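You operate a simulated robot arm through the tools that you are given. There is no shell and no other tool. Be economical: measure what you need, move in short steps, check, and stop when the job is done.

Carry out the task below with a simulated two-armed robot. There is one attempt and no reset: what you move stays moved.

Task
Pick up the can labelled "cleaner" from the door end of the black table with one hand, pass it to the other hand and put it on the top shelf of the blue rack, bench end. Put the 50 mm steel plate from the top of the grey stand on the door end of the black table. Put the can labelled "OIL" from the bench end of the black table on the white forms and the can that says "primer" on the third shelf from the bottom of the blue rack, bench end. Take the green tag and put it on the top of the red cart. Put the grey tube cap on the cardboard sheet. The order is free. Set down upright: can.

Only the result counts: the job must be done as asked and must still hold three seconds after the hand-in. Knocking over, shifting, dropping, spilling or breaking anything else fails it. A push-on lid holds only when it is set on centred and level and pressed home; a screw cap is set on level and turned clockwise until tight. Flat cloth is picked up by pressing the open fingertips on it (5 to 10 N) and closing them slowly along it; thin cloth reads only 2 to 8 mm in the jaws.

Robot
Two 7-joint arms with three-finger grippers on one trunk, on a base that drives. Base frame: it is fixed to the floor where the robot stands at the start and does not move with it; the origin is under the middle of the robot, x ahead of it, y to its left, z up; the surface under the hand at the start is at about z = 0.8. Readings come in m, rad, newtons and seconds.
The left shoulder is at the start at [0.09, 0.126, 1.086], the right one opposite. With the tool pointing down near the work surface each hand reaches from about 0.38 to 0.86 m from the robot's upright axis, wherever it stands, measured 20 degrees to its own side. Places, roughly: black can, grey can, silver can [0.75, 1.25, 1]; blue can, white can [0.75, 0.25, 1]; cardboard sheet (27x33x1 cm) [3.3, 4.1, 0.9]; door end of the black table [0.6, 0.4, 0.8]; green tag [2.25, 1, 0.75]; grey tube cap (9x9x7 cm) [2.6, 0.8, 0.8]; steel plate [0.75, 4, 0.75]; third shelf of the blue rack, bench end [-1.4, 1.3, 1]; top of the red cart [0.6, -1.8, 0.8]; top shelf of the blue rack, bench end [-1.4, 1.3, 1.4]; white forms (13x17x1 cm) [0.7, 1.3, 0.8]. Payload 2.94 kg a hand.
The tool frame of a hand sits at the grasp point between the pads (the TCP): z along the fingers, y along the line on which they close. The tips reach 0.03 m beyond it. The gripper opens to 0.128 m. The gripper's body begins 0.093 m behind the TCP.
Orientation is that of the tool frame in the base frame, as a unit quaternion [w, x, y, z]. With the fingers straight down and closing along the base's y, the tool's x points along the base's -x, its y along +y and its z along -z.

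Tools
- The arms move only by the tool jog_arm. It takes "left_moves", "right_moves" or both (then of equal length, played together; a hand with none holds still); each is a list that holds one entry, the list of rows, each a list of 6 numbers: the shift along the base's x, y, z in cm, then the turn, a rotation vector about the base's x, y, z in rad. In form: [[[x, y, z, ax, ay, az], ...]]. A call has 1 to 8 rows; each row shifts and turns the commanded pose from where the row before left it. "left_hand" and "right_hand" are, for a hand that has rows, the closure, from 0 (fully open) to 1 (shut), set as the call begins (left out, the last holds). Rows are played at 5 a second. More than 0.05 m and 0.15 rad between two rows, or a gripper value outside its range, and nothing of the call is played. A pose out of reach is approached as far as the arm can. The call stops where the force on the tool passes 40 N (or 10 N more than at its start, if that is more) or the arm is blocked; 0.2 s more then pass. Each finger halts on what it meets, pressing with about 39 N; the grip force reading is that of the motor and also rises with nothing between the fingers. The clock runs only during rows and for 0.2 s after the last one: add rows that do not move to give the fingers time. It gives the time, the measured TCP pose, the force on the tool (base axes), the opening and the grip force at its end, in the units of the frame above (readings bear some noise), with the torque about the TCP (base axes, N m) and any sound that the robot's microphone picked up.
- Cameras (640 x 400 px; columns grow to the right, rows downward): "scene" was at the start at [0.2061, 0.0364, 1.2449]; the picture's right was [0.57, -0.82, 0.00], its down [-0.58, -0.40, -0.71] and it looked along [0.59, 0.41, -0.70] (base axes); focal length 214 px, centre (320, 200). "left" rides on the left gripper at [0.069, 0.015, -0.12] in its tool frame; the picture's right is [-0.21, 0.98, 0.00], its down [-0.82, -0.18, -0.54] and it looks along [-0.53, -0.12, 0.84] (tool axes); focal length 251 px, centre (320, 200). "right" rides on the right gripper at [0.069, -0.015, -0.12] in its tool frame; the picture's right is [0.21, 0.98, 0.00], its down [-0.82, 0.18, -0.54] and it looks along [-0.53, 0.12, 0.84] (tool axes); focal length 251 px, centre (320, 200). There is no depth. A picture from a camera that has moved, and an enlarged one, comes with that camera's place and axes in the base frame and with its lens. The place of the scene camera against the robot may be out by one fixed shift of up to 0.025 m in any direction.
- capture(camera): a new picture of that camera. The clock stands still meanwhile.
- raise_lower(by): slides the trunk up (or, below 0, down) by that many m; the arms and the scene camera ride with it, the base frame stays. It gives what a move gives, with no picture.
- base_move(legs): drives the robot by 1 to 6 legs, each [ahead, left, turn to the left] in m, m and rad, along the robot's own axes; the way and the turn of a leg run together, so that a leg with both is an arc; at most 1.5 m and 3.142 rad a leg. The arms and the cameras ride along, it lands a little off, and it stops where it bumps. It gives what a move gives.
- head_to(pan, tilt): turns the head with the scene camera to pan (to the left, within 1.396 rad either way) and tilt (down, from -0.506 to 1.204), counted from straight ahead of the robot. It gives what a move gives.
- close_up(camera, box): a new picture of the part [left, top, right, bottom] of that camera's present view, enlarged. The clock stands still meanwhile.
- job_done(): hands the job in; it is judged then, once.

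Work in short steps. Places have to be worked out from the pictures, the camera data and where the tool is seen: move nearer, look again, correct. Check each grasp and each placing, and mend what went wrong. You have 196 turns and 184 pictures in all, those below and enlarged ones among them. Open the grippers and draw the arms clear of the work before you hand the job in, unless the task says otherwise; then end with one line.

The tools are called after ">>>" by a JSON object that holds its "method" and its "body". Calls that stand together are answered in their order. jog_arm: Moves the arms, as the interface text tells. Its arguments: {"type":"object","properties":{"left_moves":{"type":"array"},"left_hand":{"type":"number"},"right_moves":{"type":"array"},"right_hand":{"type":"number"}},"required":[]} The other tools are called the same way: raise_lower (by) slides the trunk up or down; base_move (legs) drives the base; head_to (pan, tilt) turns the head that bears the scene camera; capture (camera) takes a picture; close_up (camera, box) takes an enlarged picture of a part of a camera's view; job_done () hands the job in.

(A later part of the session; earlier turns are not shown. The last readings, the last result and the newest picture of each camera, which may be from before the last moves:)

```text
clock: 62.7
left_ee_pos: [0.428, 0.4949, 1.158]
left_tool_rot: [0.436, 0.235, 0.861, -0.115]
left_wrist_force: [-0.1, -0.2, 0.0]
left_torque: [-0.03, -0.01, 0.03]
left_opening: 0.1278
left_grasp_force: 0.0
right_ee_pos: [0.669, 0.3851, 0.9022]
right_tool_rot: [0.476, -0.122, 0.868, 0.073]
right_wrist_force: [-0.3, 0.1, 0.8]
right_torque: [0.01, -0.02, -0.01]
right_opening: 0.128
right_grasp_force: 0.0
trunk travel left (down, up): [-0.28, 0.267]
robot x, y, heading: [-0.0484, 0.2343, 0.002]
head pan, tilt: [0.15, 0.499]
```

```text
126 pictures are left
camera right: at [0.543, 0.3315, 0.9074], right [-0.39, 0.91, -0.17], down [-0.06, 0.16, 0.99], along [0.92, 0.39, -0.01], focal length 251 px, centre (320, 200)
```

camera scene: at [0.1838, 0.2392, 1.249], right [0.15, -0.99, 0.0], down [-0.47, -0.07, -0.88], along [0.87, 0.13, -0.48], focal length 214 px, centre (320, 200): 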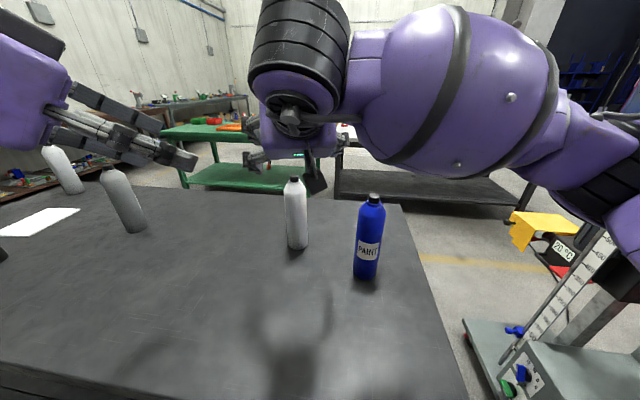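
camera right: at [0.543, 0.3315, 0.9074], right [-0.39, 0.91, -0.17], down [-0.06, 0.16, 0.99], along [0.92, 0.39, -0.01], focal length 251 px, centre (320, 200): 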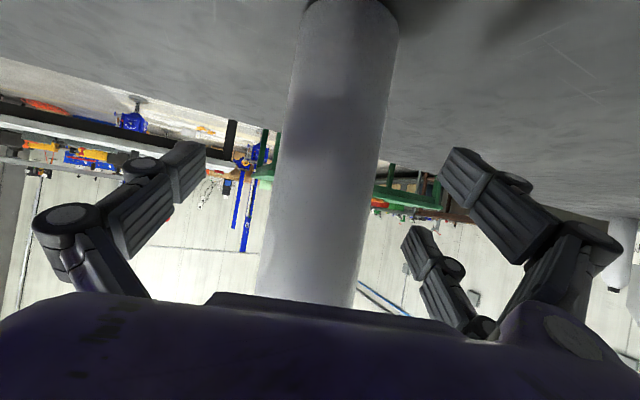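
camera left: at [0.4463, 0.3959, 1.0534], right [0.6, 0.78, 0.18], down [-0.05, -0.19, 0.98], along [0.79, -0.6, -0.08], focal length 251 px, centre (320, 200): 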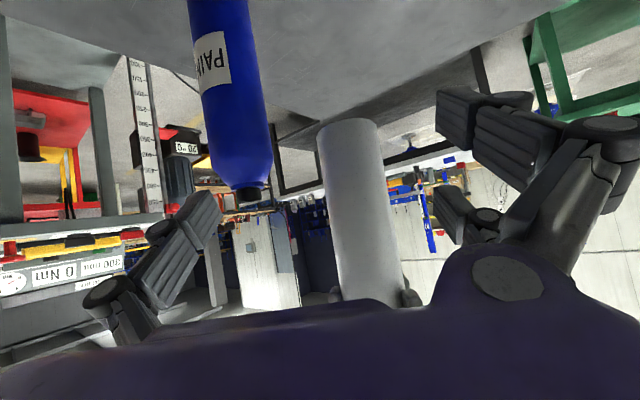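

Depth and centring match. Close the right hand and lift.

>>> {"method": "jog_arm", "body": {"right_moves": [[[0, 0, 0, 0, 0, 0], [0, 0, 0, 0, 0, 0], [0, 0, 0, 0, 0, 0], [0, 0, 0, 0, 0, 0], [0, 0, 0, 0, 0, 0]]], "right_hand": 1}}

>>> {"method": "jog_arm", "body": {"right_moves": [[[0, 0, 4, 0, 0, 0], [0, 0, 4, 0, 0, 0], [0, 0, 4, 0, 0, 0], [-1, 0, 4, 0, 0, 0], [-3, 0, 3, 0, 0, 0], [-3, 0, 2, 0, 0, 0]]]}}

>>> {"method": "capture", "body": {"camera": "scene"}}

>>> {"method": "head_to", "body": {"pan": 0.7, "tilt": 0.5}}

>>> {"method": "capture", "body": {"camera": "scene"}}

```text
clock: 63.9
left_ee_pos: [0.4289, 0.4946, 1.1595]
left_tool_rot: [0.436, 0.235, 0.861, -0.115]
left_wrist_force: [0.4, 0.5, -0.3]
left_torque: [-0.01, 0.02, 0.0]
left_opening: 0.128
left_grasp_force: 0.1
right_ee_pos: [0.6703, 0.3862, 0.9014]
right_tool_rot: [0.475, -0.122, 0.868, 0.073]
right_wrist_force: [0.3, 1.9, 2.3]
right_torque: [0.03, -0.07, 0.06]
right_opening: 0.0581
right_grasp_force: 38.9
trunk travel left (down, up): [-0.28, 0.267]
robot x, y, heading: [-0.0498, 0.2352, 0.005]
head pan, tilt: [0.15, 0.499]
```

```text
clock: 65.3
left_ee_pos: [0.4282, 0.4961, 1.1579]
left_tool_rot: [0.436, 0.235, 0.861, -0.115]
left_wrist_force: [0.2, 0.7, 0.1]
left_torque: [-0.01, 0.02, -0.01]
left_opening: 0.1281
left_grasp_force: 0.0
right_ee_pos: [0.6005, 0.3851, 1.1112]
right_tool_rot: [0.476, -0.122, 0.868, 0.073]
right_wrist_force: [-0.2, -0.4, -3.7]
right_torque: [0.0, 0.05, -0.05]
right_opening: 0.058
right_grasp_force: 39.3
trunk travel left (down, up): [-0.28, 0.267]
robot x, y, heading: [-0.0524, 0.231, -0.002]
head pan, tilt: [0.15, 0.499]
```

```text
125 pictures are left
camera scene: at [0.183, 0.2381, 1.2492], right [0.15, -0.99, 0.0], down [-0.47, -0.07, -0.88], along [0.87, 0.13, -0.48], focal length 214 px, centre (320, 200)
```

scene: 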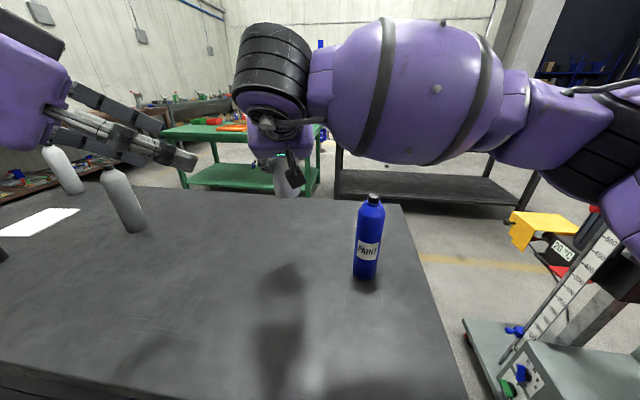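

```text
clock: 66.3
left_ee_pos: [0.4269, 0.4954, 1.1578]
left_tool_rot: [0.435, 0.235, 0.861, -0.116]
left_wrist_force: [0.2, 0.0, -0.4]
left_torque: [0.02, -0.01, -0.03]
left_opening: 0.1282
left_grasp_force: 0.1
right_ee_pos: [0.6014, 0.3855, 1.1114]
right_tool_rot: [0.475, -0.123, 0.868, 0.073]
right_wrist_force: [-0.4, -0.4, -3.8]
right_torque: [0.01, 0.07, 0.02]
right_opening: 0.0581
right_grasp_force: 38.6
trunk travel left (down, up): [-0.28, 0.267]
robot x, y, heading: [-0.0498, 0.2335, 0.001]
head pan, tilt: [0.7, 0.499]
```

```text
124 pictures are left
camera scene: at [0.1636, 0.283, 1.249], right [0.64, -0.77, 0.0], down [-0.37, -0.31, -0.88], along [0.67, 0.56, -0.48], focal length 214 px, centre (320, 200)
```

scene: 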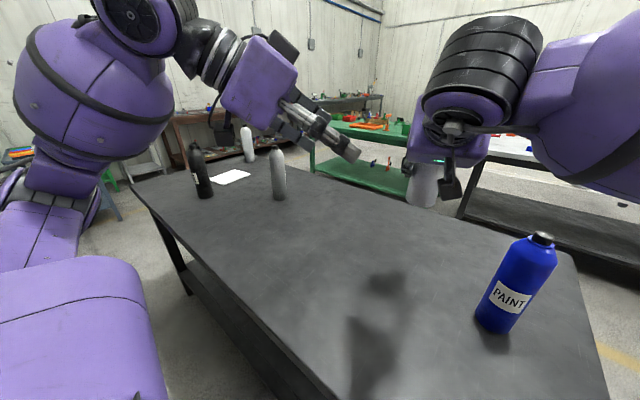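

Can held at 58 mm. Let me zoom in on the bench-end cans' labels.

>>> {"method": "close_up", "body": {"camera": "scene", "box": [170, 110, 330, 210]}}

```text
4.00 times, centred on (250, 160) of scene
camera zoom: at [0.1636, 0.283, 1.249], right [0.64, -0.77, 0.0], down [-0.37, -0.31, -0.88], along [0.67, 0.56, -0.48], focal length 858 px, centre (600, 360)
```

zoom: 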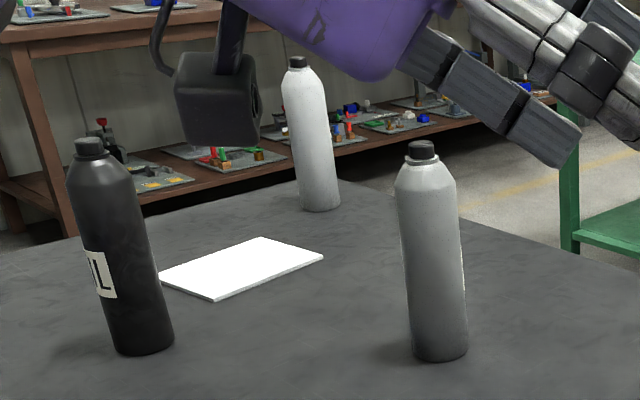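

Black's label ends in "…L" (likely OIL). I'll raise the trunk for clearance and drive left to the bench end.

>>> {"method": "raise_lower", "body": {"by": 0.1}}

>>> {"method": "base_move", "body": {"legs": [[0, 0.5, 0]]}}

>>> {"method": "capture", "body": {"camera": "scene"}}

>>> {"method": "capture", "body": {"camera": "left"}}

```text
clock: 67.6
left_ee_pos: [0.4287, 0.4955, 1.2583]
left_tool_rot: [0.435, 0.235, 0.861, -0.117]
left_wrist_force: [0.1, 0.3, -0.6]
left_torque: [0.0, -0.03, 0.01]
left_opening: 0.1282
left_grasp_force: 0.1
right_ee_pos: [0.6028, 0.3855, 1.2079]
right_tool_rot: [0.475, -0.123, 0.868, 0.074]
right_wrist_force: [0.3, -0.4, -3.6]
right_torque: [0.02, 0.05, 0.03]
right_opening: 0.0579
right_grasp_force: 39.1
trunk travel left (down, up): [-0.38, 0.167]
robot x, y, heading: [-0.0463, 0.2346, 0.003]
head pan, tilt: [0.7, 0.499]
```

```text
clock: 72.5
left_ee_pos: [0.4306, 0.9937, 1.2581]
left_tool_rot: [0.436, 0.236, 0.861, -0.117]
left_wrist_force: [-0.6, 0.5, 0.3]
left_torque: [0.03, 0.01, -0.03]
left_opening: 0.1278
left_grasp_force: 0.1
right_ee_pos: [0.6018, 0.8844, 1.2102]
right_tool_rot: [0.476, -0.122, 0.868, 0.073]
right_wrist_force: [0.2, -0.2, -3.4]
right_torque: [-0.04, 0.06, -0.04]
right_opening: 0.0579
right_grasp_force: 39.0
trunk travel left (down, up): [-0.38, 0.167]
robot x, y, heading: [-0.0491, 0.7352, 0.001]
head pan, tilt: [0.7, 0.499]
```

```text
122 pictures are left
camera scene: at [0.14, 0.783, 1.3477], right [0.64, -0.77, 0.0], down [-0.37, -0.31, -0.88], along [0.67, 0.56, -0.48], focal length 214 px, centre (320, 200)
```

scene: 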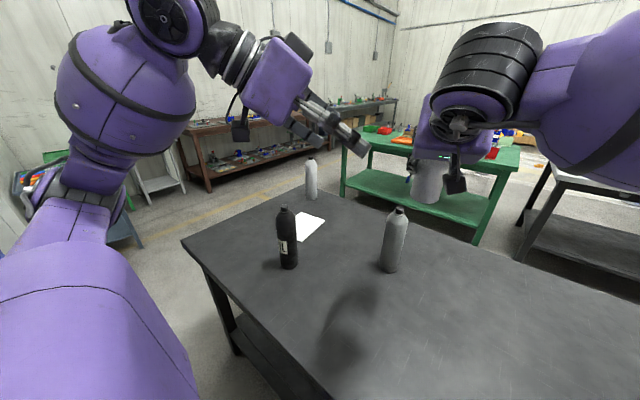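

```text
121 pictures are left
camera left: at [0.3191, 1.0769, 1.2737], right [0.6, 0.78, 0.18], down [-0.05, -0.19, 0.98], along [0.8, -0.6, -0.07], focal length 251 px, centre (320, 200)
```

left: 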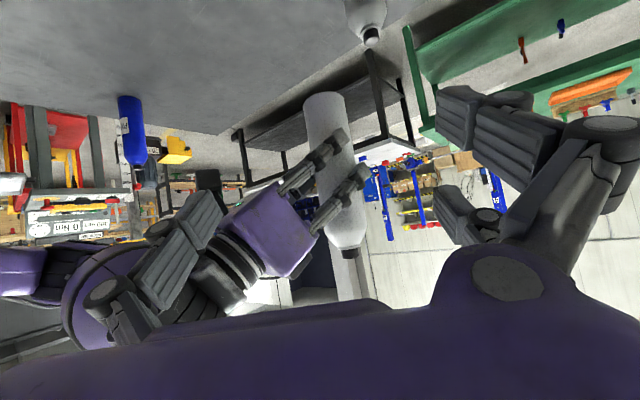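

Zooming on the three cans from here.

>>> {"method": "close_up", "body": {"camera": "scene", "box": [260, 140, 420, 280]}}

```text
2.86 times, centred on (340, 210) of scene
camera zoom: at [0.14, 0.783, 1.3477], right [0.64, -0.77, 0.0], down [-0.37, -0.31, -0.88], along [0.67, 0.56, -0.48], focal length 613 px, centre (263, 171)
```

zoom: 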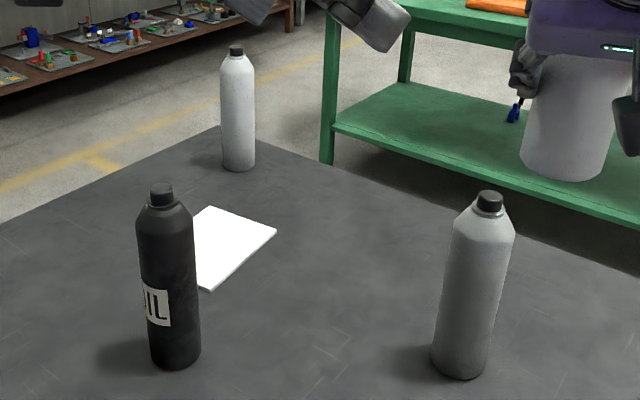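

Black is OIL. I'll shift the right hand (cleaner) further right, back the base slightly and go left so the left arm can reach OIL and I can view the others' labels.

>>> {"method": "jog_arm", "body": {"right_moves": [[[-0.5, -4, 0, 0, 0, 0], [-0.5, -4, 0, 0, 0, 0], [-0.5, -4, 0, 0, 0, 0], [-0.5, -4, 0, 0, 0, 0], [-0.5, -4, 0, 0, 0, 0], [-0.5, -4, 0, 0, 0, 0]]]}}

>>> {"method": "base_move", "body": {"legs": [[-0.08, 0.3, 0]]}}

>>> {"method": "head_to", "body": {"pan": 0.3, "tilt": 0.6}}

>>> {"method": "capture", "body": {"camera": "scene"}}

>>> {"method": "capture", "body": {"camera": "left"}}

```text
clock: 73.9
left_ee_pos: [0.4286, 0.9926, 1.258]
left_tool_rot: [0.436, 0.236, 0.861, -0.115]
left_wrist_force: [0.6, -1.0, 0.5]
left_torque: [0.04, -0.03, 0.03]
left_opening: 0.1281
left_grasp_force: 0.0
right_ee_pos: [0.5692, 0.6425, 1.2098]
right_tool_rot: [0.476, -0.121, 0.868, 0.073]
right_wrist_force: [0.5, 0.1, -3.3]
right_torque: [0.04, 0.03, 0.03]
right_opening: 0.0579
right_grasp_force: 38.8
trunk travel left (down, up): [-0.38, 0.167]
robot x, y, heading: [-0.0509, 0.7371, -0.001]
head pan, tilt: [0.7, 0.499]
```

```text
clock: 77.1
left_ee_pos: [0.3525, 1.2913, 1.2595]
left_tool_rot: [0.436, 0.238, 0.86, -0.117]
left_wrist_force: [0.9, 0.0, 0.1]
left_torque: [-0.01, 0.02, -0.01]
left_opening: 0.1276
left_grasp_force: 0.1
right_ee_pos: [0.4902, 0.9391, 1.2096]
right_tool_rot: [0.476, -0.119, 0.868, 0.071]
right_wrist_force: [0.6, 0.0, -2.9]
right_torque: [-0.01, 0.05, -0.02]
right_opening: 0.0579
right_grasp_force: 38.6
trunk travel left (down, up): [-0.38, 0.167]
robot x, y, heading: [-0.1281, 1.0357, -0.012]
head pan, tilt: [0.7, 0.499]
```

```text
clock: 78.0
left_ee_pos: [0.3511, 1.2918, 1.2582]
left_tool_rot: [0.436, 0.238, 0.86, -0.117]
left_wrist_force: [-0.7, -0.4, -0.7]
left_torque: [0.0, -0.01, 0.02]
left_opening: 0.1277
left_grasp_force: 0.0
right_ee_pos: [0.4909, 0.939, 1.21]
right_tool_rot: [0.475, -0.12, 0.869, 0.072]
right_wrist_force: [-0.4, 0.0, -3.2]
right_torque: [-0.02, 0.05, 0.0]
right_opening: 0.0577
right_grasp_force: 39.1
trunk travel left (down, up): [-0.38, 0.167]
robot x, y, heading: [-0.1291, 1.0369, -0.012]
head pan, tilt: [0.3, 0.6]
```

```text
119 pictures are left
camera scene: at [0.0749, 1.0484, 1.3386], right [0.29, -0.96, 0.0], down [-0.54, -0.16, -0.83], along [0.79, 0.24, -0.56], focal length 214 px, centre (320, 200)
```

scene: 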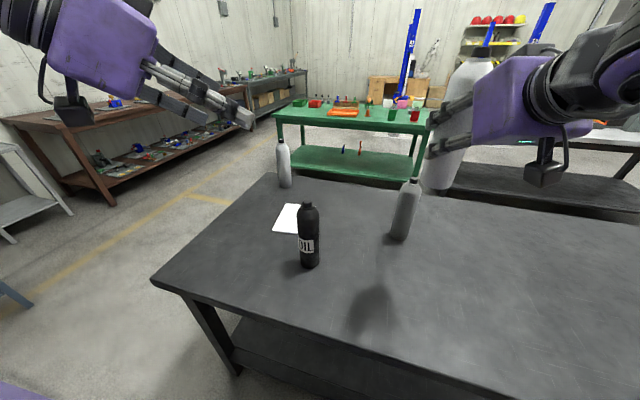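

```text
118 pictures are left
camera left: at [0.241, 1.3738, 1.2737], right [0.61, 0.77, 0.18], down [-0.05, -0.19, 0.98], along [0.79, -0.61, -0.07], focal length 251 px, centre (320, 200)
```

left: 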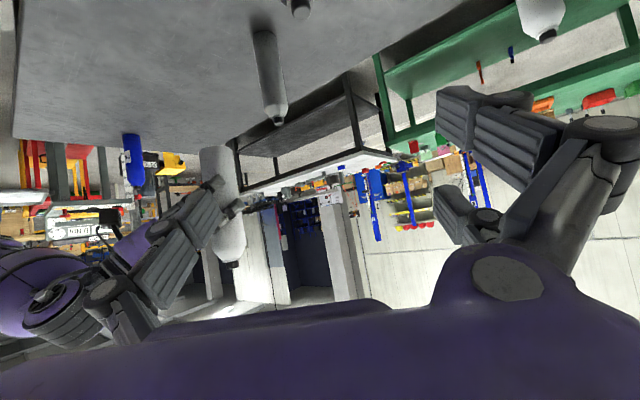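

OIL is at ≈[0.497, 1.222]. I'll back the base 0.2 m for better extension, lower the trunk, and extend the left hand to a pre-grasp point.

>>> {"method": "base_move", "body": {"legs": [[-0.2, 0, 0.012]]}}

>>> {"method": "raise_lower", "body": {"by": -0.1}}

>>> {"method": "jog_arm", "body": {"left_moves": [[[3.3, 0, -1, 0, 0, 0], [3.3, 0, -1, 0, 0, 0], [3.3, 0, -1, 0, 0, 0], [3.3, 0, -1, 0, 0, 0], [3.3, 0, -1, 0, 0, 0], [3.3, 0, -1, 0, 0, 0], [3.3, 0, -1, 0, 0, 0]]]}}

>>> {"method": "capture", "body": {"camera": "left"}}

>>> {"method": "capture", "body": {"camera": "scene"}}

```text
clock: 79.6
left_ee_pos: [0.1458, 1.2975, 1.2581]
left_tool_rot: [0.436, 0.233, 0.862, -0.115]
left_wrist_force: [0.6, -0.1, 0.1]
left_torque: [0.01, 0.02, 0.02]
left_opening: 0.1278
left_grasp_force: 0.0
right_ee_pos: [0.2898, 0.9469, 1.2097]
right_tool_rot: [0.474, -0.124, 0.869, 0.074]
right_wrist_force: [-0.5, 0.0, -3.0]
right_torque: [-0.03, 0.04, 0.02]
right_opening: 0.058
right_grasp_force: 39.5
trunk travel left (down, up): [-0.38, 0.167]
robot x, y, heading: [-0.3321, 1.0333, 0.002]
head pan, tilt: [0.3, 0.6]
```

```text
clock: 80.9
left_ee_pos: [0.1464, 1.2972, 1.16]
left_tool_rot: [0.436, 0.232, 0.862, -0.114]
left_wrist_force: [-0.4, -0.9, -0.6]
left_torque: [0.03, -0.02, 0.01]
left_opening: 0.1279
left_grasp_force: 0.1
right_ee_pos: [0.2901, 0.9471, 1.1092]
right_tool_rot: [0.475, -0.124, 0.868, 0.075]
right_wrist_force: [0.4, -1.1, -3.8]
right_torque: [-0.02, 0.05, 0.01]
right_opening: 0.058
right_grasp_force: 39.3
trunk travel left (down, up): [-0.28, 0.267]
robot x, y, heading: [-0.3325, 1.0357, 0.004]
head pan, tilt: [0.3, 0.6]
```

```text
clock: 82.5
left_ee_pos: [0.3787, 1.2965, 1.0887]
left_tool_rot: [0.437, 0.234, 0.861, -0.115]
left_wrist_force: [0.1, -0.9, 0.4]
left_torque: [0.0, 0.01, 0.02]
left_opening: 0.1277
left_grasp_force: 0.1
right_ee_pos: [0.2921, 0.9477, 1.1086]
right_tool_rot: [0.475, -0.124, 0.868, 0.074]
right_wrist_force: [0.5, 0.1, -3.4]
right_torque: [-0.01, 0.05, 0.03]
right_opening: 0.0578
right_grasp_force: 38.7
trunk travel left (down, up): [-0.28, 0.267]
robot x, y, heading: [-0.332, 1.0339, 0.003]
head pan, tilt: [0.3, 0.6]
```

```text
117 pictures are left
camera left: at [0.2678, 1.378, 1.1037], right [0.6, 0.78, 0.18], down [-0.05, -0.19, 0.98], along [0.8, -0.6, -0.07], focal length 251 px, centre (320, 200)
```

left: 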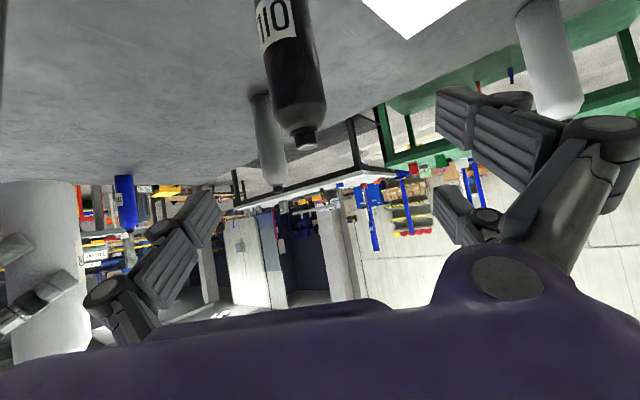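

```text
116 pictures are left
camera scene: at [-0.1012, 1.0513, 1.2396], right [0.3, -0.95, 0.0], down [-0.54, -0.17, -0.82], along [0.79, 0.25, -0.57], focal length 214 px, centre (320, 200)
```

scene: 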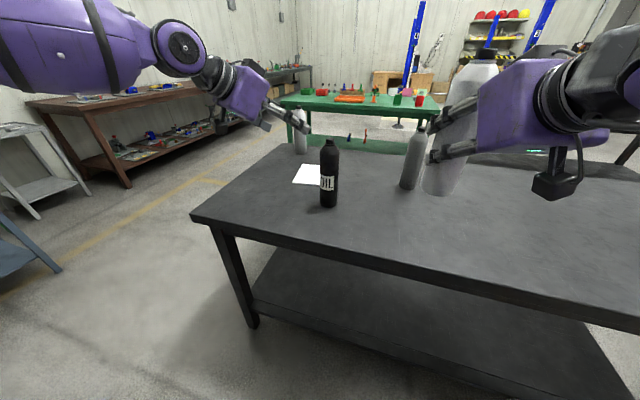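

Descending beside OIL.

>>> {"method": "jog_arm", "body": {"left_moves": [[[0, 0, -4, 0, 0, 0], [0, 0, -4, 0, 0, 0], [0, 0, -4, 0, 0, 0], [0, 0, -4, 0, 0, 0], [0, 0, -4, 0, 0, 0], [0, 0, 0, 0, 0, 0]]]}}

>>> {"method": "capture", "body": {"camera": "left"}}

```text
clock: 83.9
left_ee_pos: [0.3761, 1.2961, 0.8879]
left_tool_rot: [0.436, 0.232, 0.862, -0.114]
left_wrist_force: [0.1, 0.2, -0.9]
left_torque: [0.02, -0.01, 0.02]
left_opening: 0.128
left_grasp_force: 0.0
right_ee_pos: [0.2902, 0.9485, 1.1086]
right_tool_rot: [0.474, -0.124, 0.869, 0.074]
right_wrist_force: [-0.8, -0.5, -3.6]
right_torque: [0.01, 0.06, -0.02]
right_opening: 0.0578
right_grasp_force: 39.2
trunk travel left (down, up): [-0.28, 0.267]
robot x, y, heading: [-0.333, 1.0315, 0.006]
head pan, tilt: [0.3, 0.6]
```

```text
115 pictures are left
camera left: at [0.2653, 1.3781, 0.9022], right [0.6, 0.78, 0.18], down [-0.05, -0.19, 0.98], along [0.8, -0.6, -0.07], focal length 251 px, centre (320, 200)
```

left: 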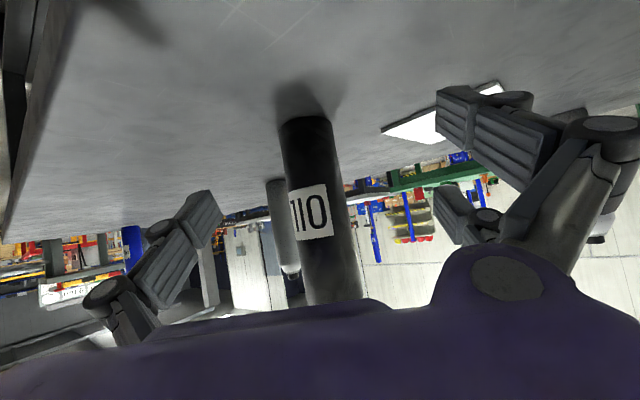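

Label reads OIL; I compute a ~0.126 m advance along the camera's viewing direction, to TCP ≈[0.475, 1.218].

>>> {"method": "jog_arm", "body": {"left_moves": [[[3.3, -2.6, 0, 0, 0, 0], [3.3, -2.6, 0, 0, 0, 0], [3.3, -2.6, 0, 0, 0, 0], [0, 0, 0, 0, 0, 0]]]}}

>>> {"method": "capture", "body": {"camera": "left"}}

```text
clock: 84.9
left_ee_pos: [0.4757, 1.2201, 0.8892]
left_tool_rot: [0.436, 0.233, 0.862, -0.115]
left_wrist_force: [0.9, 0.7, 0.4]
left_torque: [0.0, 0.0, 0.03]
left_opening: 0.1279
left_grasp_force: 0.0
right_ee_pos: [0.2894, 0.9471, 1.1102]
right_tool_rot: [0.474, -0.125, 0.869, 0.074]
right_wrist_force: [0.6, 0.3, -3.1]
right_torque: [-0.04, 0.03, 0.03]
right_opening: 0.0577
right_grasp_force: 39.3
trunk travel left (down, up): [-0.28, 0.267]
robot x, y, heading: [-0.3326, 1.0298, 0.006]
head pan, tilt: [0.3, 0.6]
```

```text
114 pictures are left
camera left: at [0.3646, 1.302, 0.905], right [0.6, 0.78, 0.18], down [-0.05, -0.19, 0.98], along [0.8, -0.6, -0.07], focal length 251 px, centre (320, 200)
```

left: 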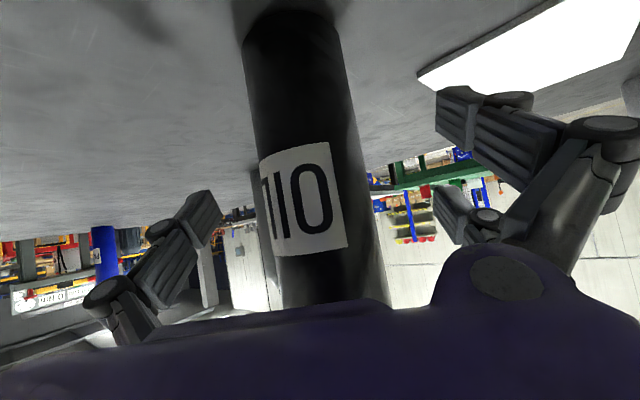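

Centred. Close the left hand and lift OIL.

>>> {"method": "jog_arm", "body": {"left_moves": [[[0, 0, 0, 0, 0, 0], [0, 0, 0, 0, 0, 0], [0, 0, 0, 0, 0, 0], [0, 0, 0, 0, 0, 0], [0, 0, 0, 0, 0, 0]]], "left_hand": 1}}

>>> {"method": "jog_arm", "body": {"left_moves": [[[0, 0, 3, 0, 0, 0], [0, 0, 3, 0, 0, 0], [0, 0, 3, 0, 0, 0], [0, 0, 0, 0, 0, 0]]]}}

>>> {"method": "capture", "body": {"camera": "left"}}

>>> {"method": "capture", "body": {"camera": "scene"}}

```text
clock: 86.1
left_ee_pos: [0.4762, 1.2201, 0.8895]
left_tool_rot: [0.437, 0.233, 0.861, -0.115]
left_wrist_force: [0.0, 0.4, 1.4]
left_torque: [0.05, -0.1, -0.02]
left_opening: 0.0575
left_grasp_force: 38.9
right_ee_pos: [0.2897, 0.9477, 1.1095]
right_tool_rot: [0.475, -0.124, 0.868, 0.074]
right_wrist_force: [0.4, -0.1, -3.5]
right_torque: [-0.02, 0.06, 0.01]
right_opening: 0.0579
right_grasp_force: 38.5
trunk travel left (down, up): [-0.28, 0.267]
robot x, y, heading: [-0.3309, 1.0314, 0.001]
head pan, tilt: [0.3, 0.6]
```

```text
clock: 87.1
left_ee_pos: [0.4743, 1.2182, 0.9766]
left_tool_rot: [0.434, 0.233, 0.863, -0.115]
left_wrist_force: [0.0, -0.3, -3.0]
left_torque: [0.03, 0.02, 0.01]
left_opening: 0.0574
left_grasp_force: 39.0
right_ee_pos: [0.2908, 0.9474, 1.1092]
right_tool_rot: [0.475, -0.125, 0.868, 0.075]
right_wrist_force: [-0.3, 0.1, -3.4]
right_torque: [0.0, 0.05, 0.01]
right_opening: 0.0577
right_grasp_force: 38.9
trunk travel left (down, up): [-0.28, 0.267]
robot x, y, heading: [-0.3308, 1.0356, 0.007]
head pan, tilt: [0.3, 0.6]
```

```text
113 pictures are left
camera left: at [0.364, 1.3007, 0.9928], right [0.6, 0.78, 0.18], down [-0.05, -0.19, 0.98], along [0.8, -0.6, -0.08], focal length 251 px, centre (320, 200)
```

left: 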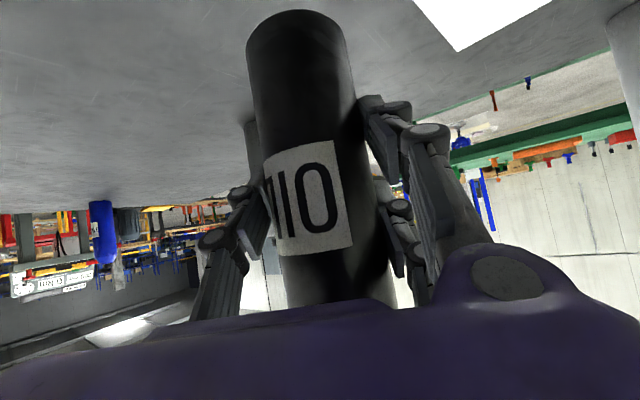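

```text
112 pictures are left
camera scene: at [-0.1022, 1.0515, 1.2398], right [0.3, -0.95, 0.0], down [-0.54, -0.17, -0.82], along [0.79, 0.25, -0.57], focal length 214 px, centre (320, 200)
```

scene: 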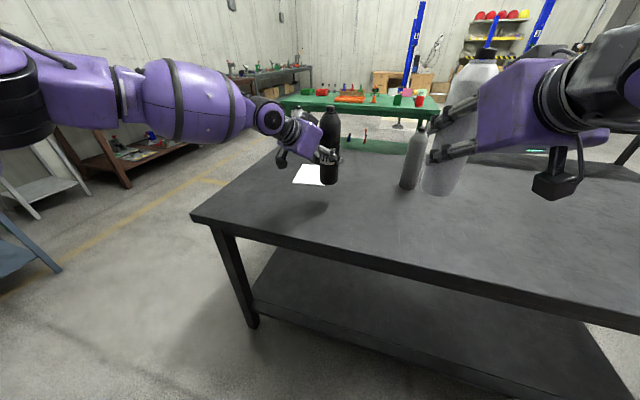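

OIL is held. Forms centre ≈[0.648, 1.33]. I'll move the base ahead 0.17 and left 0.11, carrying the can above the forms.

>>> {"method": "base_move", "body": {"legs": [[0.17, 0.11, 0]]}}

>>> {"method": "capture", "body": {"camera": "scene"}}

>>> {"method": "capture", "body": {"camera": "left"}}

```text
clock: 88.7
left_ee_pos: [0.6434, 1.3313, 0.9775]
left_tool_rot: [0.436, 0.232, 0.862, -0.115]
left_wrist_force: [-0.1, 0.2, -4.5]
left_torque: [0.02, -0.03, -0.03]
left_opening: 0.0572
left_grasp_force: 39.0
right_ee_pos: [0.4595, 1.0582, 1.1092]
right_tool_rot: [0.474, -0.125, 0.868, 0.075]
right_wrist_force: [0.4, 0.2, -3.2]
right_torque: [-0.02, 0.04, -0.02]
right_opening: 0.0577
right_grasp_force: 38.8
trunk travel left (down, up): [-0.28, 0.267]
robot x, y, heading: [-0.165, 1.1437, 0.01]
head pan, tilt: [0.3, 0.6]
```

```text
111 pictures are left
camera scene: at [0.0669, 1.162, 1.2398], right [0.3, -0.95, 0.0], down [-0.54, -0.17, -0.82], along [0.79, 0.25, -0.57], focal length 214 px, centre (320, 200)
```

scene: 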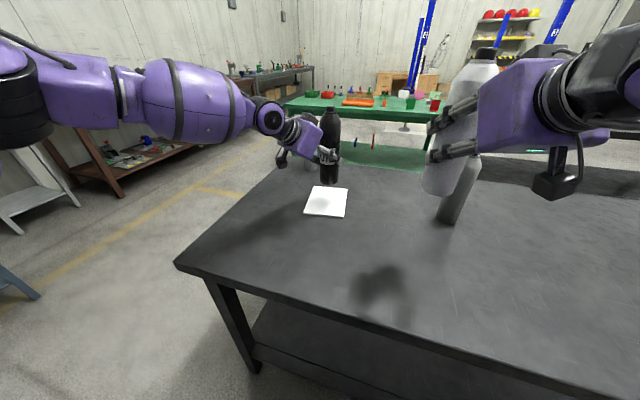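

```text
110 pictures are left
camera left: at [0.5325, 1.4124, 0.9927], right [0.6, 0.78, 0.18], down [-0.05, -0.19, 0.98], along [0.8, -0.59, -0.08], focal length 251 px, centre (320, 200)
```

left: 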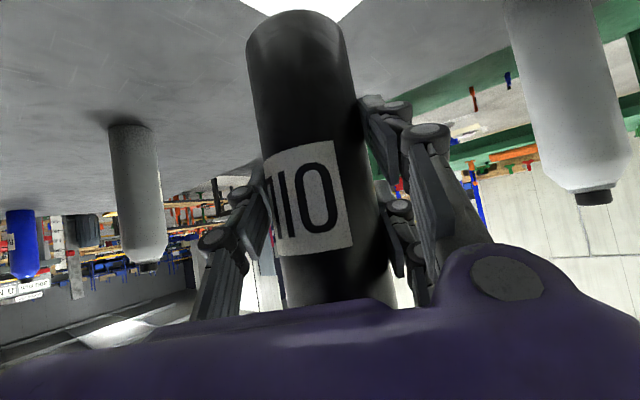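

The can hangs over the forms' centre. Lowering to contact.

>>> {"method": "jog_arm", "body": {"left_moves": [[[0, 0, -3, 0, 0, 0], [0, 0, -2.8, 0, 0, 0], [0, 0, -0.8, 0, 0, 0], [0, 0, -0.4, 0, 0, 0], [0, 0, -0.3, 0, 0, 0], [0, 0, 0, 0, 0, 0]]]}}

>>> {"method": "close_up", "body": {"camera": "scene", "box": [250, 100, 410, 240]}}

```text
clock: 90.1
left_ee_pos: [0.6429, 1.3308, 0.9039]
left_tool_rot: [0.436, 0.232, 0.862, -0.114]
left_wrist_force: [-0.5, 0.3, -3.2]
left_torque: [0.01, 0.03, 0.0]
left_opening: 0.0573
left_grasp_force: 39.0
right_ee_pos: [0.4601, 1.0595, 1.1098]
right_tool_rot: [0.475, -0.125, 0.868, 0.074]
right_wrist_force: [-0.2, 0.3, -3.3]
right_torque: [-0.03, 0.07, -0.03]
right_opening: 0.0579
right_grasp_force: 39.2
trunk travel left (down, up): [-0.28, 0.267]
robot x, y, heading: [-0.1603, 1.1457, 0.007]
head pan, tilt: [0.3, 0.6]
```

```text
2.86 times, centred on (330, 170) of scene
camera zoom: at [0.0666, 1.1618, 1.2399], right [0.3, -0.95, 0.0], down [-0.54, -0.17, -0.82], along [0.79, 0.25, -0.57], focal length 613 px, centre (291, 286)
```

zoom: 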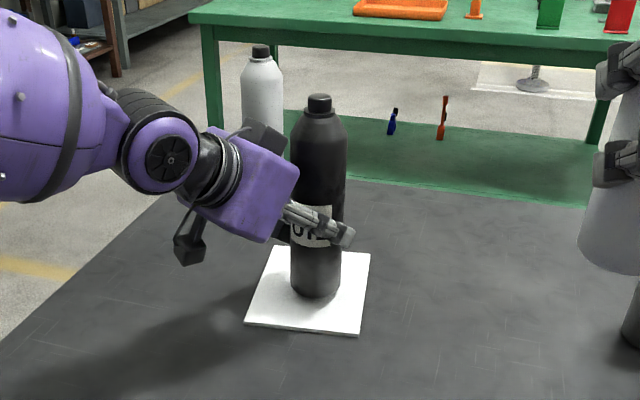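

Nicely over the forms, just above contact. Lower a few mm more.

>>> {"method": "jog_arm", "body": {"left_moves": [[[0, 0, -0.3, 0, 0, 0], [0, 0, -0.3, 0, 0, 0], [0, 0, 0, 0, 0, 0]]]}}

```text
clock: 90.9
left_ee_pos: [0.6443, 1.3306, 0.8979]
left_tool_rot: [0.437, 0.232, 0.861, -0.115]
left_wrist_force: [-0.7, 0.3, -3.2]
left_torque: [0.02, 0.0, 0.01]
left_opening: 0.0571
left_grasp_force: 39.3
right_ee_pos: [0.4596, 1.0589, 1.1102]
right_tool_rot: [0.474, -0.125, 0.868, 0.075]
right_wrist_force: [-0.4, -0.7, -3.2]
right_torque: [-0.04, 0.04, 0.02]
right_opening: 0.0578
right_grasp_force: 39.3
trunk travel left (down, up): [-0.28, 0.267]
robot x, y, heading: [-0.1633, 1.1411, 0.008]
head pan, tilt: [0.3, 0.6]
```

>>> {"method": "jog_arm", "body": {"left_moves": [[[0, 0, -0.2, 0, 0, 0], [0, 0, -0.2, 0, 0, 0], [0, 0, -0.2, 0, 0, 0], [0, 0, 0, 0, 0, 0]]]}}

```text
clock: 91.9
left_ee_pos: [0.6444, 1.3306, 0.8962]
left_tool_rot: [0.438, 0.233, 0.861, -0.115]
left_wrist_force: [0.2, 3.1, 9.8]
left_torque: [0.4, 0.31, 0.01]
left_opening: 0.0571
left_grasp_force: 38.9
right_ee_pos: [0.4579, 1.0594, 1.1099]
right_tool_rot: [0.475, -0.125, 0.868, 0.075]
right_wrist_force: [-0.4, 0.4, -3.6]
right_torque: [-0.04, 0.03, 0.0]
right_opening: 0.0577
right_grasp_force: 39.5
trunk travel left (down, up): [-0.28, 0.267]
robot x, y, heading: [-0.1629, 1.1427, 0.008]
head pan, tilt: [0.3, 0.6]
```

Contact (≈10 N up). Open and retreat along the approach.

>>> {"method": "jog_arm", "body": {"left_moves": [[[0, 0, 0, 0, 0, 0], [0, 0, 0, 0, 0, 0], [0, 0, 0, 0, 0, 0]]], "left_hand": 0}}

>>> {"method": "jog_arm", "body": {"left_moves": [[[-3.3, 2.3, 0.3, 0, 0, 0], [-3.3, 2.3, 0.3, 0, 0, 0], [-3.3, 2.3, 0.5, 0, 0, 0], [-2, 1, 4, 0, 0, 0], [0, 0, 4, 0, 0, 0], [0, 0, 4, 0, 0, 0], [0, 0, 4, 0, 0, 0], [0, 0, 4, 0, 0, 0]]]}}

>>> {"method": "capture", "body": {"camera": "scene"}}

```text
clock: 92.7
left_ee_pos: [0.6425, 1.3309, 0.893]
left_tool_rot: [0.437, 0.232, 0.862, -0.114]
left_wrist_force: [0.2, -0.2, 0.8]
left_torque: [0.0, 0.02, -0.02]
left_opening: 0.128
left_grasp_force: 0.1
right_ee_pos: [0.4603, 1.0584, 1.1092]
right_tool_rot: [0.475, -0.125, 0.868, 0.074]
right_wrist_force: [1.0, 0.9, -3.7]
right_torque: [-0.06, 0.01, -0.01]
right_opening: 0.0578
right_grasp_force: 39.2
trunk travel left (down, up): [-0.28, 0.267]
robot x, y, heading: [-0.1594, 1.1459, 0.012]
head pan, tilt: [0.3, 0.6]
```

```text
clock: 94.5
left_ee_pos: [0.521, 1.4101, 1.1034]
left_tool_rot: [0.435, 0.231, 0.863, -0.114]
left_wrist_force: [0.6, 0.8, -0.2]
left_torque: [-0.03, 0.01, -0.01]
left_opening: 0.1283
left_grasp_force: 0.0
right_ee_pos: [0.4592, 1.0589, 1.1105]
right_tool_rot: [0.475, -0.125, 0.868, 0.074]
right_wrist_force: [-0.2, -0.3, -3.4]
right_torque: [-0.01, 0.05, 0.01]
right_opening: 0.058
right_grasp_force: 38.7
trunk travel left (down, up): [-0.28, 0.267]
robot x, y, heading: [-0.1629, 1.1441, 0.007]
head pan, tilt: [0.3, 0.6]
```

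```text
108 pictures are left
camera scene: at [0.0657, 1.1615, 1.2401], right [0.3, -0.95, 0.0], down [-0.54, -0.17, -0.83], along [0.79, 0.25, -0.56], focal length 214 px, centre (320, 200)
```

scene: 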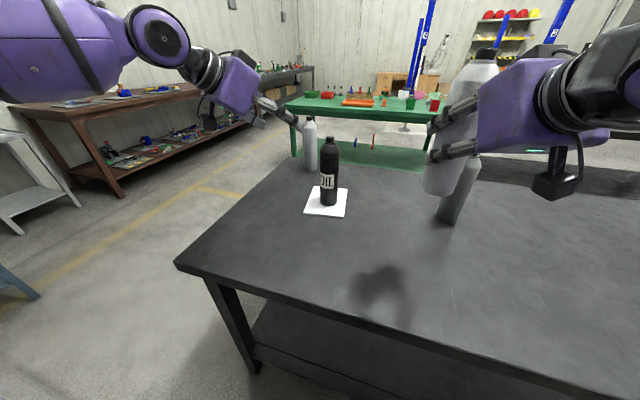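

OIL stands on the forms. Now raise the trunk fully, back away from the table and turn left to look at the rack.

>>> {"method": "raise_lower", "body": {"by": 0.26}}

>>> {"method": "base_move", "body": {"legs": [[-0.3, 0, 0], [0, 0, 1.571]]}}

>>> {"method": "head_to", "body": {"pan": 1.2, "tilt": 0.4}}

>>> {"method": "capture", "body": {"camera": "scene"}}

```text
clock: 97.2
left_ee_pos: [0.5256, 1.4098, 1.3616]
left_tool_rot: [0.434, 0.232, 0.863, -0.115]
left_wrist_force: [-0.2, 0.7, -0.3]
left_torque: [0.02, 0.0, -0.02]
left_opening: 0.1277
left_grasp_force: 0.0
right_ee_pos: [0.46, 1.0581, 1.3677]
right_tool_rot: [0.473, -0.126, 0.869, 0.075]
right_wrist_force: [0.0, 0.5, -4.6]
right_torque: [0.02, 0.0, -0.03]
right_opening: 0.0579
right_grasp_force: 39.4
trunk travel left (down, up): [-0.54, 0.007]
robot x, y, heading: [-0.1647, 1.1446, 0.004]
head pan, tilt: [0.3, 0.6]
```

```text
clock: 103.0
left_ee_pos: [-0.725, 1.8302, 1.3648]
left_tool_rot: [0.39, -0.444, 0.775, 0.227]
left_wrist_force: [-0.5, 0.8, -0.6]
left_torque: [-0.02, -0.01, -0.03]
left_opening: 0.1278
left_grasp_force: 0.1
right_ee_pos: [-0.3745, 1.7645, 1.3695]
right_tool_rot: [-0.283, 0.701, -0.527, -0.387]
right_wrist_force: [1.0, -0.6, -3.4]
right_torque: [-0.02, -0.05, 0.0]
right_opening: 0.0579
right_grasp_force: 39.0
trunk travel left (down, up): [-0.54, 0.007]
robot x, y, heading: [-0.46, 1.1384, 1.578]
head pan, tilt: [0.3, 0.6]
```

```text
clock: 104.2
left_ee_pos: [-0.7251, 1.8298, 1.3641]
left_tool_rot: [0.39, -0.444, 0.774, 0.226]
left_wrist_force: [-1.0, 0.4, 0.0]
left_torque: [0.0, 0.0, -0.01]
left_opening: 0.1282
left_grasp_force: 0.0
right_ee_pos: [-0.3748, 1.7642, 1.3687]
right_tool_rot: [-0.283, 0.702, -0.527, -0.387]
right_wrist_force: [0.5, -0.1, -3.4]
right_torque: [-0.05, 0.01, 0.0]
right_opening: 0.0581
right_grasp_force: 39.4
trunk travel left (down, up): [-0.54, 0.007]
robot x, y, heading: [-0.4641, 1.1433, 1.577]
head pan, tilt: [1.201, 0.4]
```

```text
107 pictures are left
camera scene: at [-0.5449, 1.1768, 1.5359], right [0.36, 0.93, 0.0], down [0.36, -0.14, -0.92], along [-0.86, 0.33, -0.39], focal length 214 px, centre (320, 200)
```

scene: 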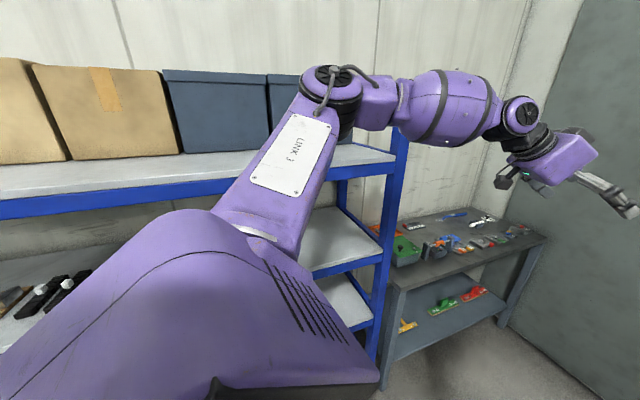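

The rack's front edge is about x≈-1.08, top shelf ≈1.4, bins stand further back. I'll shift away a little (toward +x) and then turn to face the rack.

>>> {"method": "base_move", "body": {"legs": [[0, -0.22, 0], [0, 0, 1.571]]}}

>>> {"method": "head_to", "body": {"pan": 0, "tilt": 0.35}}

>>> {"method": "capture", "body": {"camera": "scene"}}

>>> {"method": "capture", "body": {"camera": "left"}}

>>> {"method": "capture", "body": {"camera": "right"}}

```text
clock: 110.6
left_ee_pos: [-0.9285, 0.8776, 1.3637]
left_tool_rot: [-0.114, 0.862, -0.232, -0.435]
left_wrist_force: [0.3, 0.0, -0.1]
left_torque: [-0.01, -0.04, 0.02]
left_opening: 0.1279
left_grasp_force: 0.1
right_ee_pos: [-0.8648, 1.2283, 1.37]
right_tool_rot: [0.074, 0.868, 0.124, -0.474]
right_wrist_force: [-1.0, -0.1, -4.1]
right_torque: [0.03, -0.06, 0.02]
right_opening: 0.0582
right_grasp_force: 39.1
trunk travel left (down, up): [-0.54, 0.007]
robot x, y, heading: [-0.2456, 1.1428, -3.137]
head pan, tilt: [1.201, 0.4]
```

```text
clock: 112.0
left_ee_pos: [-0.9284, 0.8775, 1.3633]
left_tool_rot: [-0.115, 0.862, -0.232, -0.437]
left_wrist_force: [0.6, 0.4, 0.8]
left_torque: [0.0, -0.05, 0.01]
left_opening: 0.1278
left_grasp_force: 0.1
right_ee_pos: [-0.8653, 1.2264, 1.3706]
right_tool_rot: [0.075, 0.868, 0.125, -0.474]
right_wrist_force: [-0.2, 0.0, -3.7]
right_torque: [0.03, -0.06, -0.02]
right_opening: 0.0576
right_grasp_force: 38.8
trunk travel left (down, up): [-0.54, 0.007]
robot x, y, heading: [-0.2422, 1.1482, -3.132]
head pan, tilt: [0.0, 0.351]
```

```text
106 pictures are left
camera scene: at [-0.3442, 1.1317, 1.5405], right [-0.01, 1.0, 0.0], down [0.34, 0.0, -0.94], along [-0.94, -0.01, -0.34], focal length 214 px, centre (320, 200)
```

scene: 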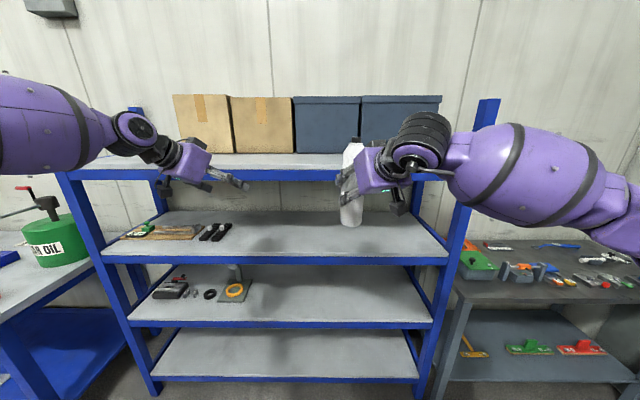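

```text
105 pictures are left
camera left: at [-0.8168, 0.7946, 1.3792], right [-0.6, -0.78, 0.18], down [0.05, 0.19, 0.98], along [-0.8, 0.59, -0.07], focal length 251 px, centre (320, 200)
```

left: 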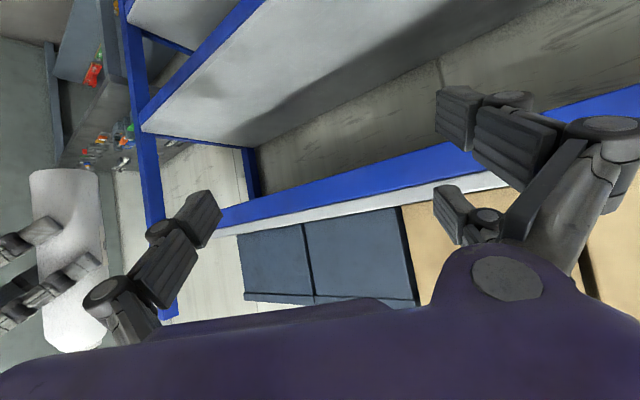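

```text
104 pictures are left
camera right: at [-0.7354, 1.2816, 1.376], right [0.39, -0.9, -0.17], down [0.06, -0.16, 0.99], along [-0.92, -0.4, -0.01], focal length 251 px, centre (320, 200)
```

right: 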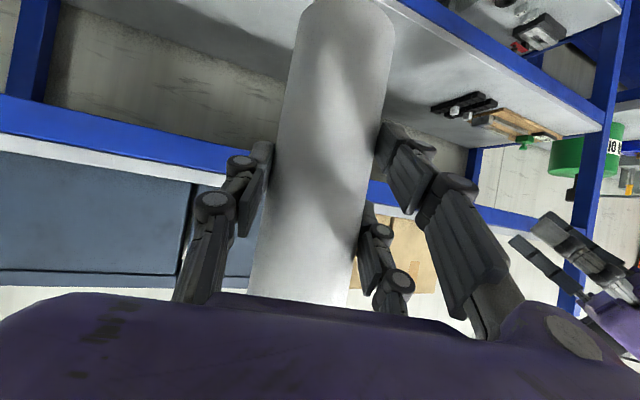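

Facing the rack: 4 shelves; the front strip of the top shelf before the bins is free. Raise the right hand by 17 cm so the can clears the top shelf, and zoom on the shelf edge.

>>> {"method": "jog_arm", "body": {"right_moves": [[[0, 0, 4, 0, 0, 0], [0, 0, 4, 0, 0, 0], [0, 0, 4, 0, 0, 0], [0, 0, 4, 0, 0, 0], [0, 0, 2, 0, 0, 0], [0, 0, 0, 0, 0, 0]]]}}

>>> {"method": "capture", "body": {"camera": "right"}}

>>> {"method": "close_up", "body": {"camera": "scene", "box": [260, 80, 500, 280]}}

```text
clock: 113.4
left_ee_pos: [-0.9302, 0.8758, 1.3634]
left_tool_rot: [-0.114, 0.862, -0.232, -0.436]
left_wrist_force: [0.1, 0.9, 0.6]
left_torque: [-0.01, 0.0, 0.03]
left_opening: 0.1279
left_grasp_force: 0.2
right_ee_pos: [-0.863, 1.2286, 1.5492]
right_tool_rot: [0.075, 0.869, 0.125, -0.473]
right_wrist_force: [0.5, 0.0, -4.1]
right_torque: [0.04, -0.04, 0.0]
right_opening: 0.0579
right_grasp_force: 39.3
trunk travel left (down, up): [-0.54, 0.007]
robot x, y, heading: [-0.2425, 1.1457, -3.133]
head pan, tilt: [0.0, 0.351]
```

```text
103 pictures are left
camera right: at [-0.7342, 1.2819, 1.5547], right [0.39, -0.9, -0.17], down [0.06, -0.16, 0.99], along [-0.92, -0.4, -0.01], focal length 251 px, centre (320, 200)
```

right: 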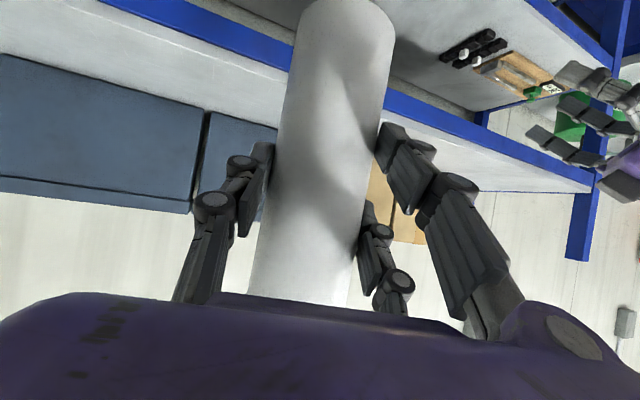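

```text
2.00 times, centred on (380, 180) of scene
camera zoom: at [-0.3447, 1.1321, 1.5404], right [-0.01, 1.0, 0.0], down [0.34, 0.0, -0.94], along [-0.94, -0.01, -0.34], focal length 429 px, centre (200, 240)
```

zoom: 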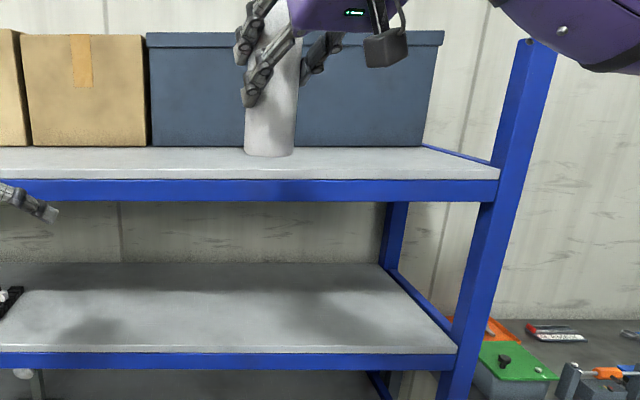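

Top shelf front edge ≈x -1.07, surface ≈1.39; bins begin ≈ -1.46. Raise the left hand too (so it clears the shelf), then drive ahead 0.33 m.

>>> {"method": "jog_arm", "body": {"left_moves": [[[0, 0, 4, 0, 0, 0], [0, 0, 4, 0, 0, 0], [0, 0, 4, 0, 0, 0], [0, 0, 4, 0, 0, 0], [0, 0, 4, 0, 0, 0]]]}}

>>> {"method": "base_move", "body": {"legs": [[0.2, -0.07, 0]]}}

>>> {"method": "capture", "body": {"camera": "scene"}}

```text
clock: 114.6
left_ee_pos: [-0.9283, 0.8769, 1.5539]
left_tool_rot: [-0.113, 0.863, -0.231, -0.436]
left_wrist_force: [-0.1, -0.6, 0.1]
left_torque: [-0.01, 0.0, 0.02]
left_opening: 0.1276
left_grasp_force: 0.2
left hand out of reach, approached as far as the arm can: row 5
right_ee_pos: [-0.8625, 1.2279, 1.5484]
right_tool_rot: [0.075, 0.868, 0.126, -0.474]
right_wrist_force: [-0.9, -0.2, -4.3]
right_torque: [0.0, -0.07, 0.02]
right_opening: 0.0577
right_grasp_force: 39.2
trunk travel left (down, up): [-0.54, 0.007]
robot x, y, heading: [-0.2441, 1.1436, -3.132]
head pan, tilt: [0.0, 0.351]
```

```text
clock: 116.3
left_ee_pos: [-1.1231, 0.9448, 1.556]
left_tool_rot: [-0.114, 0.861, -0.232, -0.438]
left_wrist_force: [1.6, -0.9, 0.2]
left_torque: [0.0, 0.01, 0.02]
left_opening: 0.1281
left_grasp_force: 0.1
right_ee_pos: [-1.0573, 1.2966, 1.5522]
right_tool_rot: [0.074, 0.867, 0.125, -0.476]
right_wrist_force: [0.8, -1.0, -3.7]
right_torque: [0.06, -0.06, -0.04]
right_opening: 0.0577
right_grasp_force: 39.1
trunk travel left (down, up): [-0.54, 0.007]
robot x, y, heading: [-0.4408, 1.2119, -3.133]
head pan, tilt: [0.0, 0.351]
```

```text
101 pictures are left
camera scene: at [-0.5396, 1.1996, 1.541], right [-0.01, 1.0, 0.0], down [0.34, 0.0, -0.94], along [-0.94, -0.01, -0.34], focal length 214 px, centre (320, 200)
```

scene: 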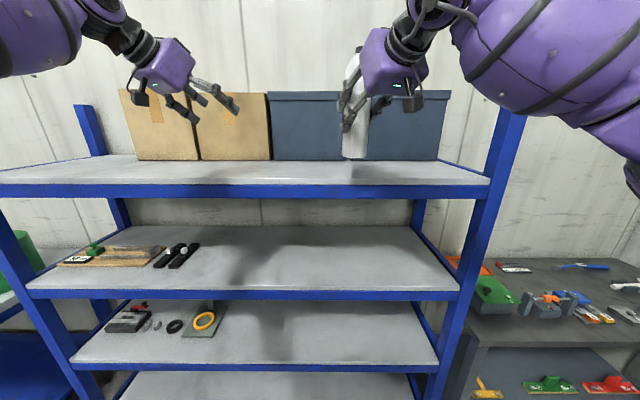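

Clear so far; drive 0.14 m more.

>>> {"method": "base_move", "body": {"legs": [[0.14, 0, 0]]}}

>>> {"method": "capture", "body": {"camera": "scene"}}

>>> {"method": "capture", "body": {"camera": "right"}}

```text
clock: 117.6
left_ee_pos: [-1.2589, 0.9445, 1.5578]
left_tool_rot: [-0.114, 0.861, -0.232, -0.439]
left_wrist_force: [0.3, 0.4, 0.0]
left_torque: [-0.05, -0.03, 0.04]
left_opening: 0.1283
left_grasp_force: 0.1
right_ee_pos: [-1.1937, 1.2966, 1.5519]
right_tool_rot: [0.074, 0.867, 0.125, -0.477]
right_wrist_force: [-0.4, -0.3, -3.3]
right_torque: [0.0, -0.06, -0.01]
right_opening: 0.0577
right_grasp_force: 39.5
trunk travel left (down, up): [-0.54, 0.007]
robot x, y, heading: [-0.5758, 1.2097, -3.132]
head pan, tilt: [0.0, 0.351]
```

```text
100 pictures are left
camera scene: at [-0.6761, 1.1996, 1.5409], right [-0.01, 1.0, 0.0], down [0.34, 0.0, -0.94], along [-0.94, -0.01, -0.34], focal length 214 px, centre (320, 200)
```

scene: 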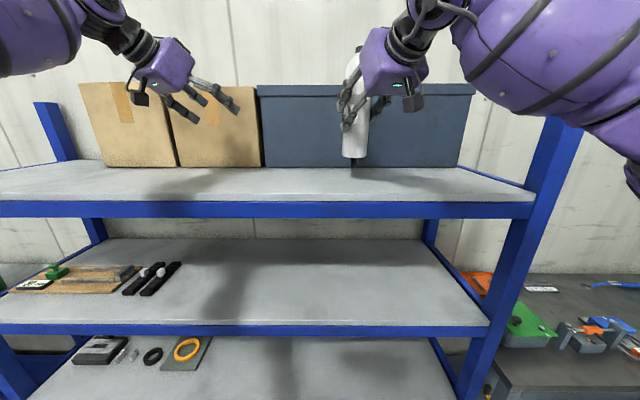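

```text
99 pictures are left
camera right: at [-1.0646, 1.3497, 1.5575], right [0.39, -0.9, -0.17], down [0.07, -0.16, 0.99], along [-0.92, -0.4, 0.0], focal length 251 px, centre (320, 200)
```

right: 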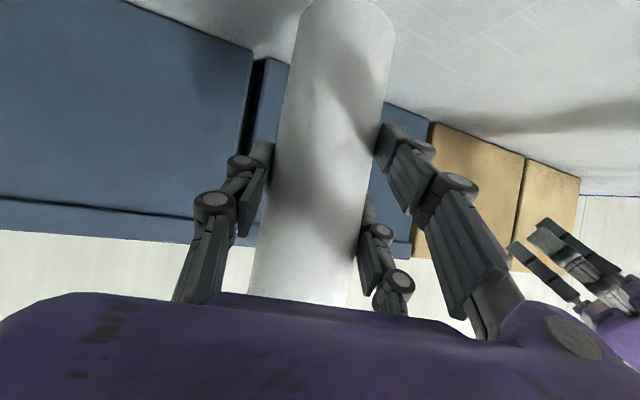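

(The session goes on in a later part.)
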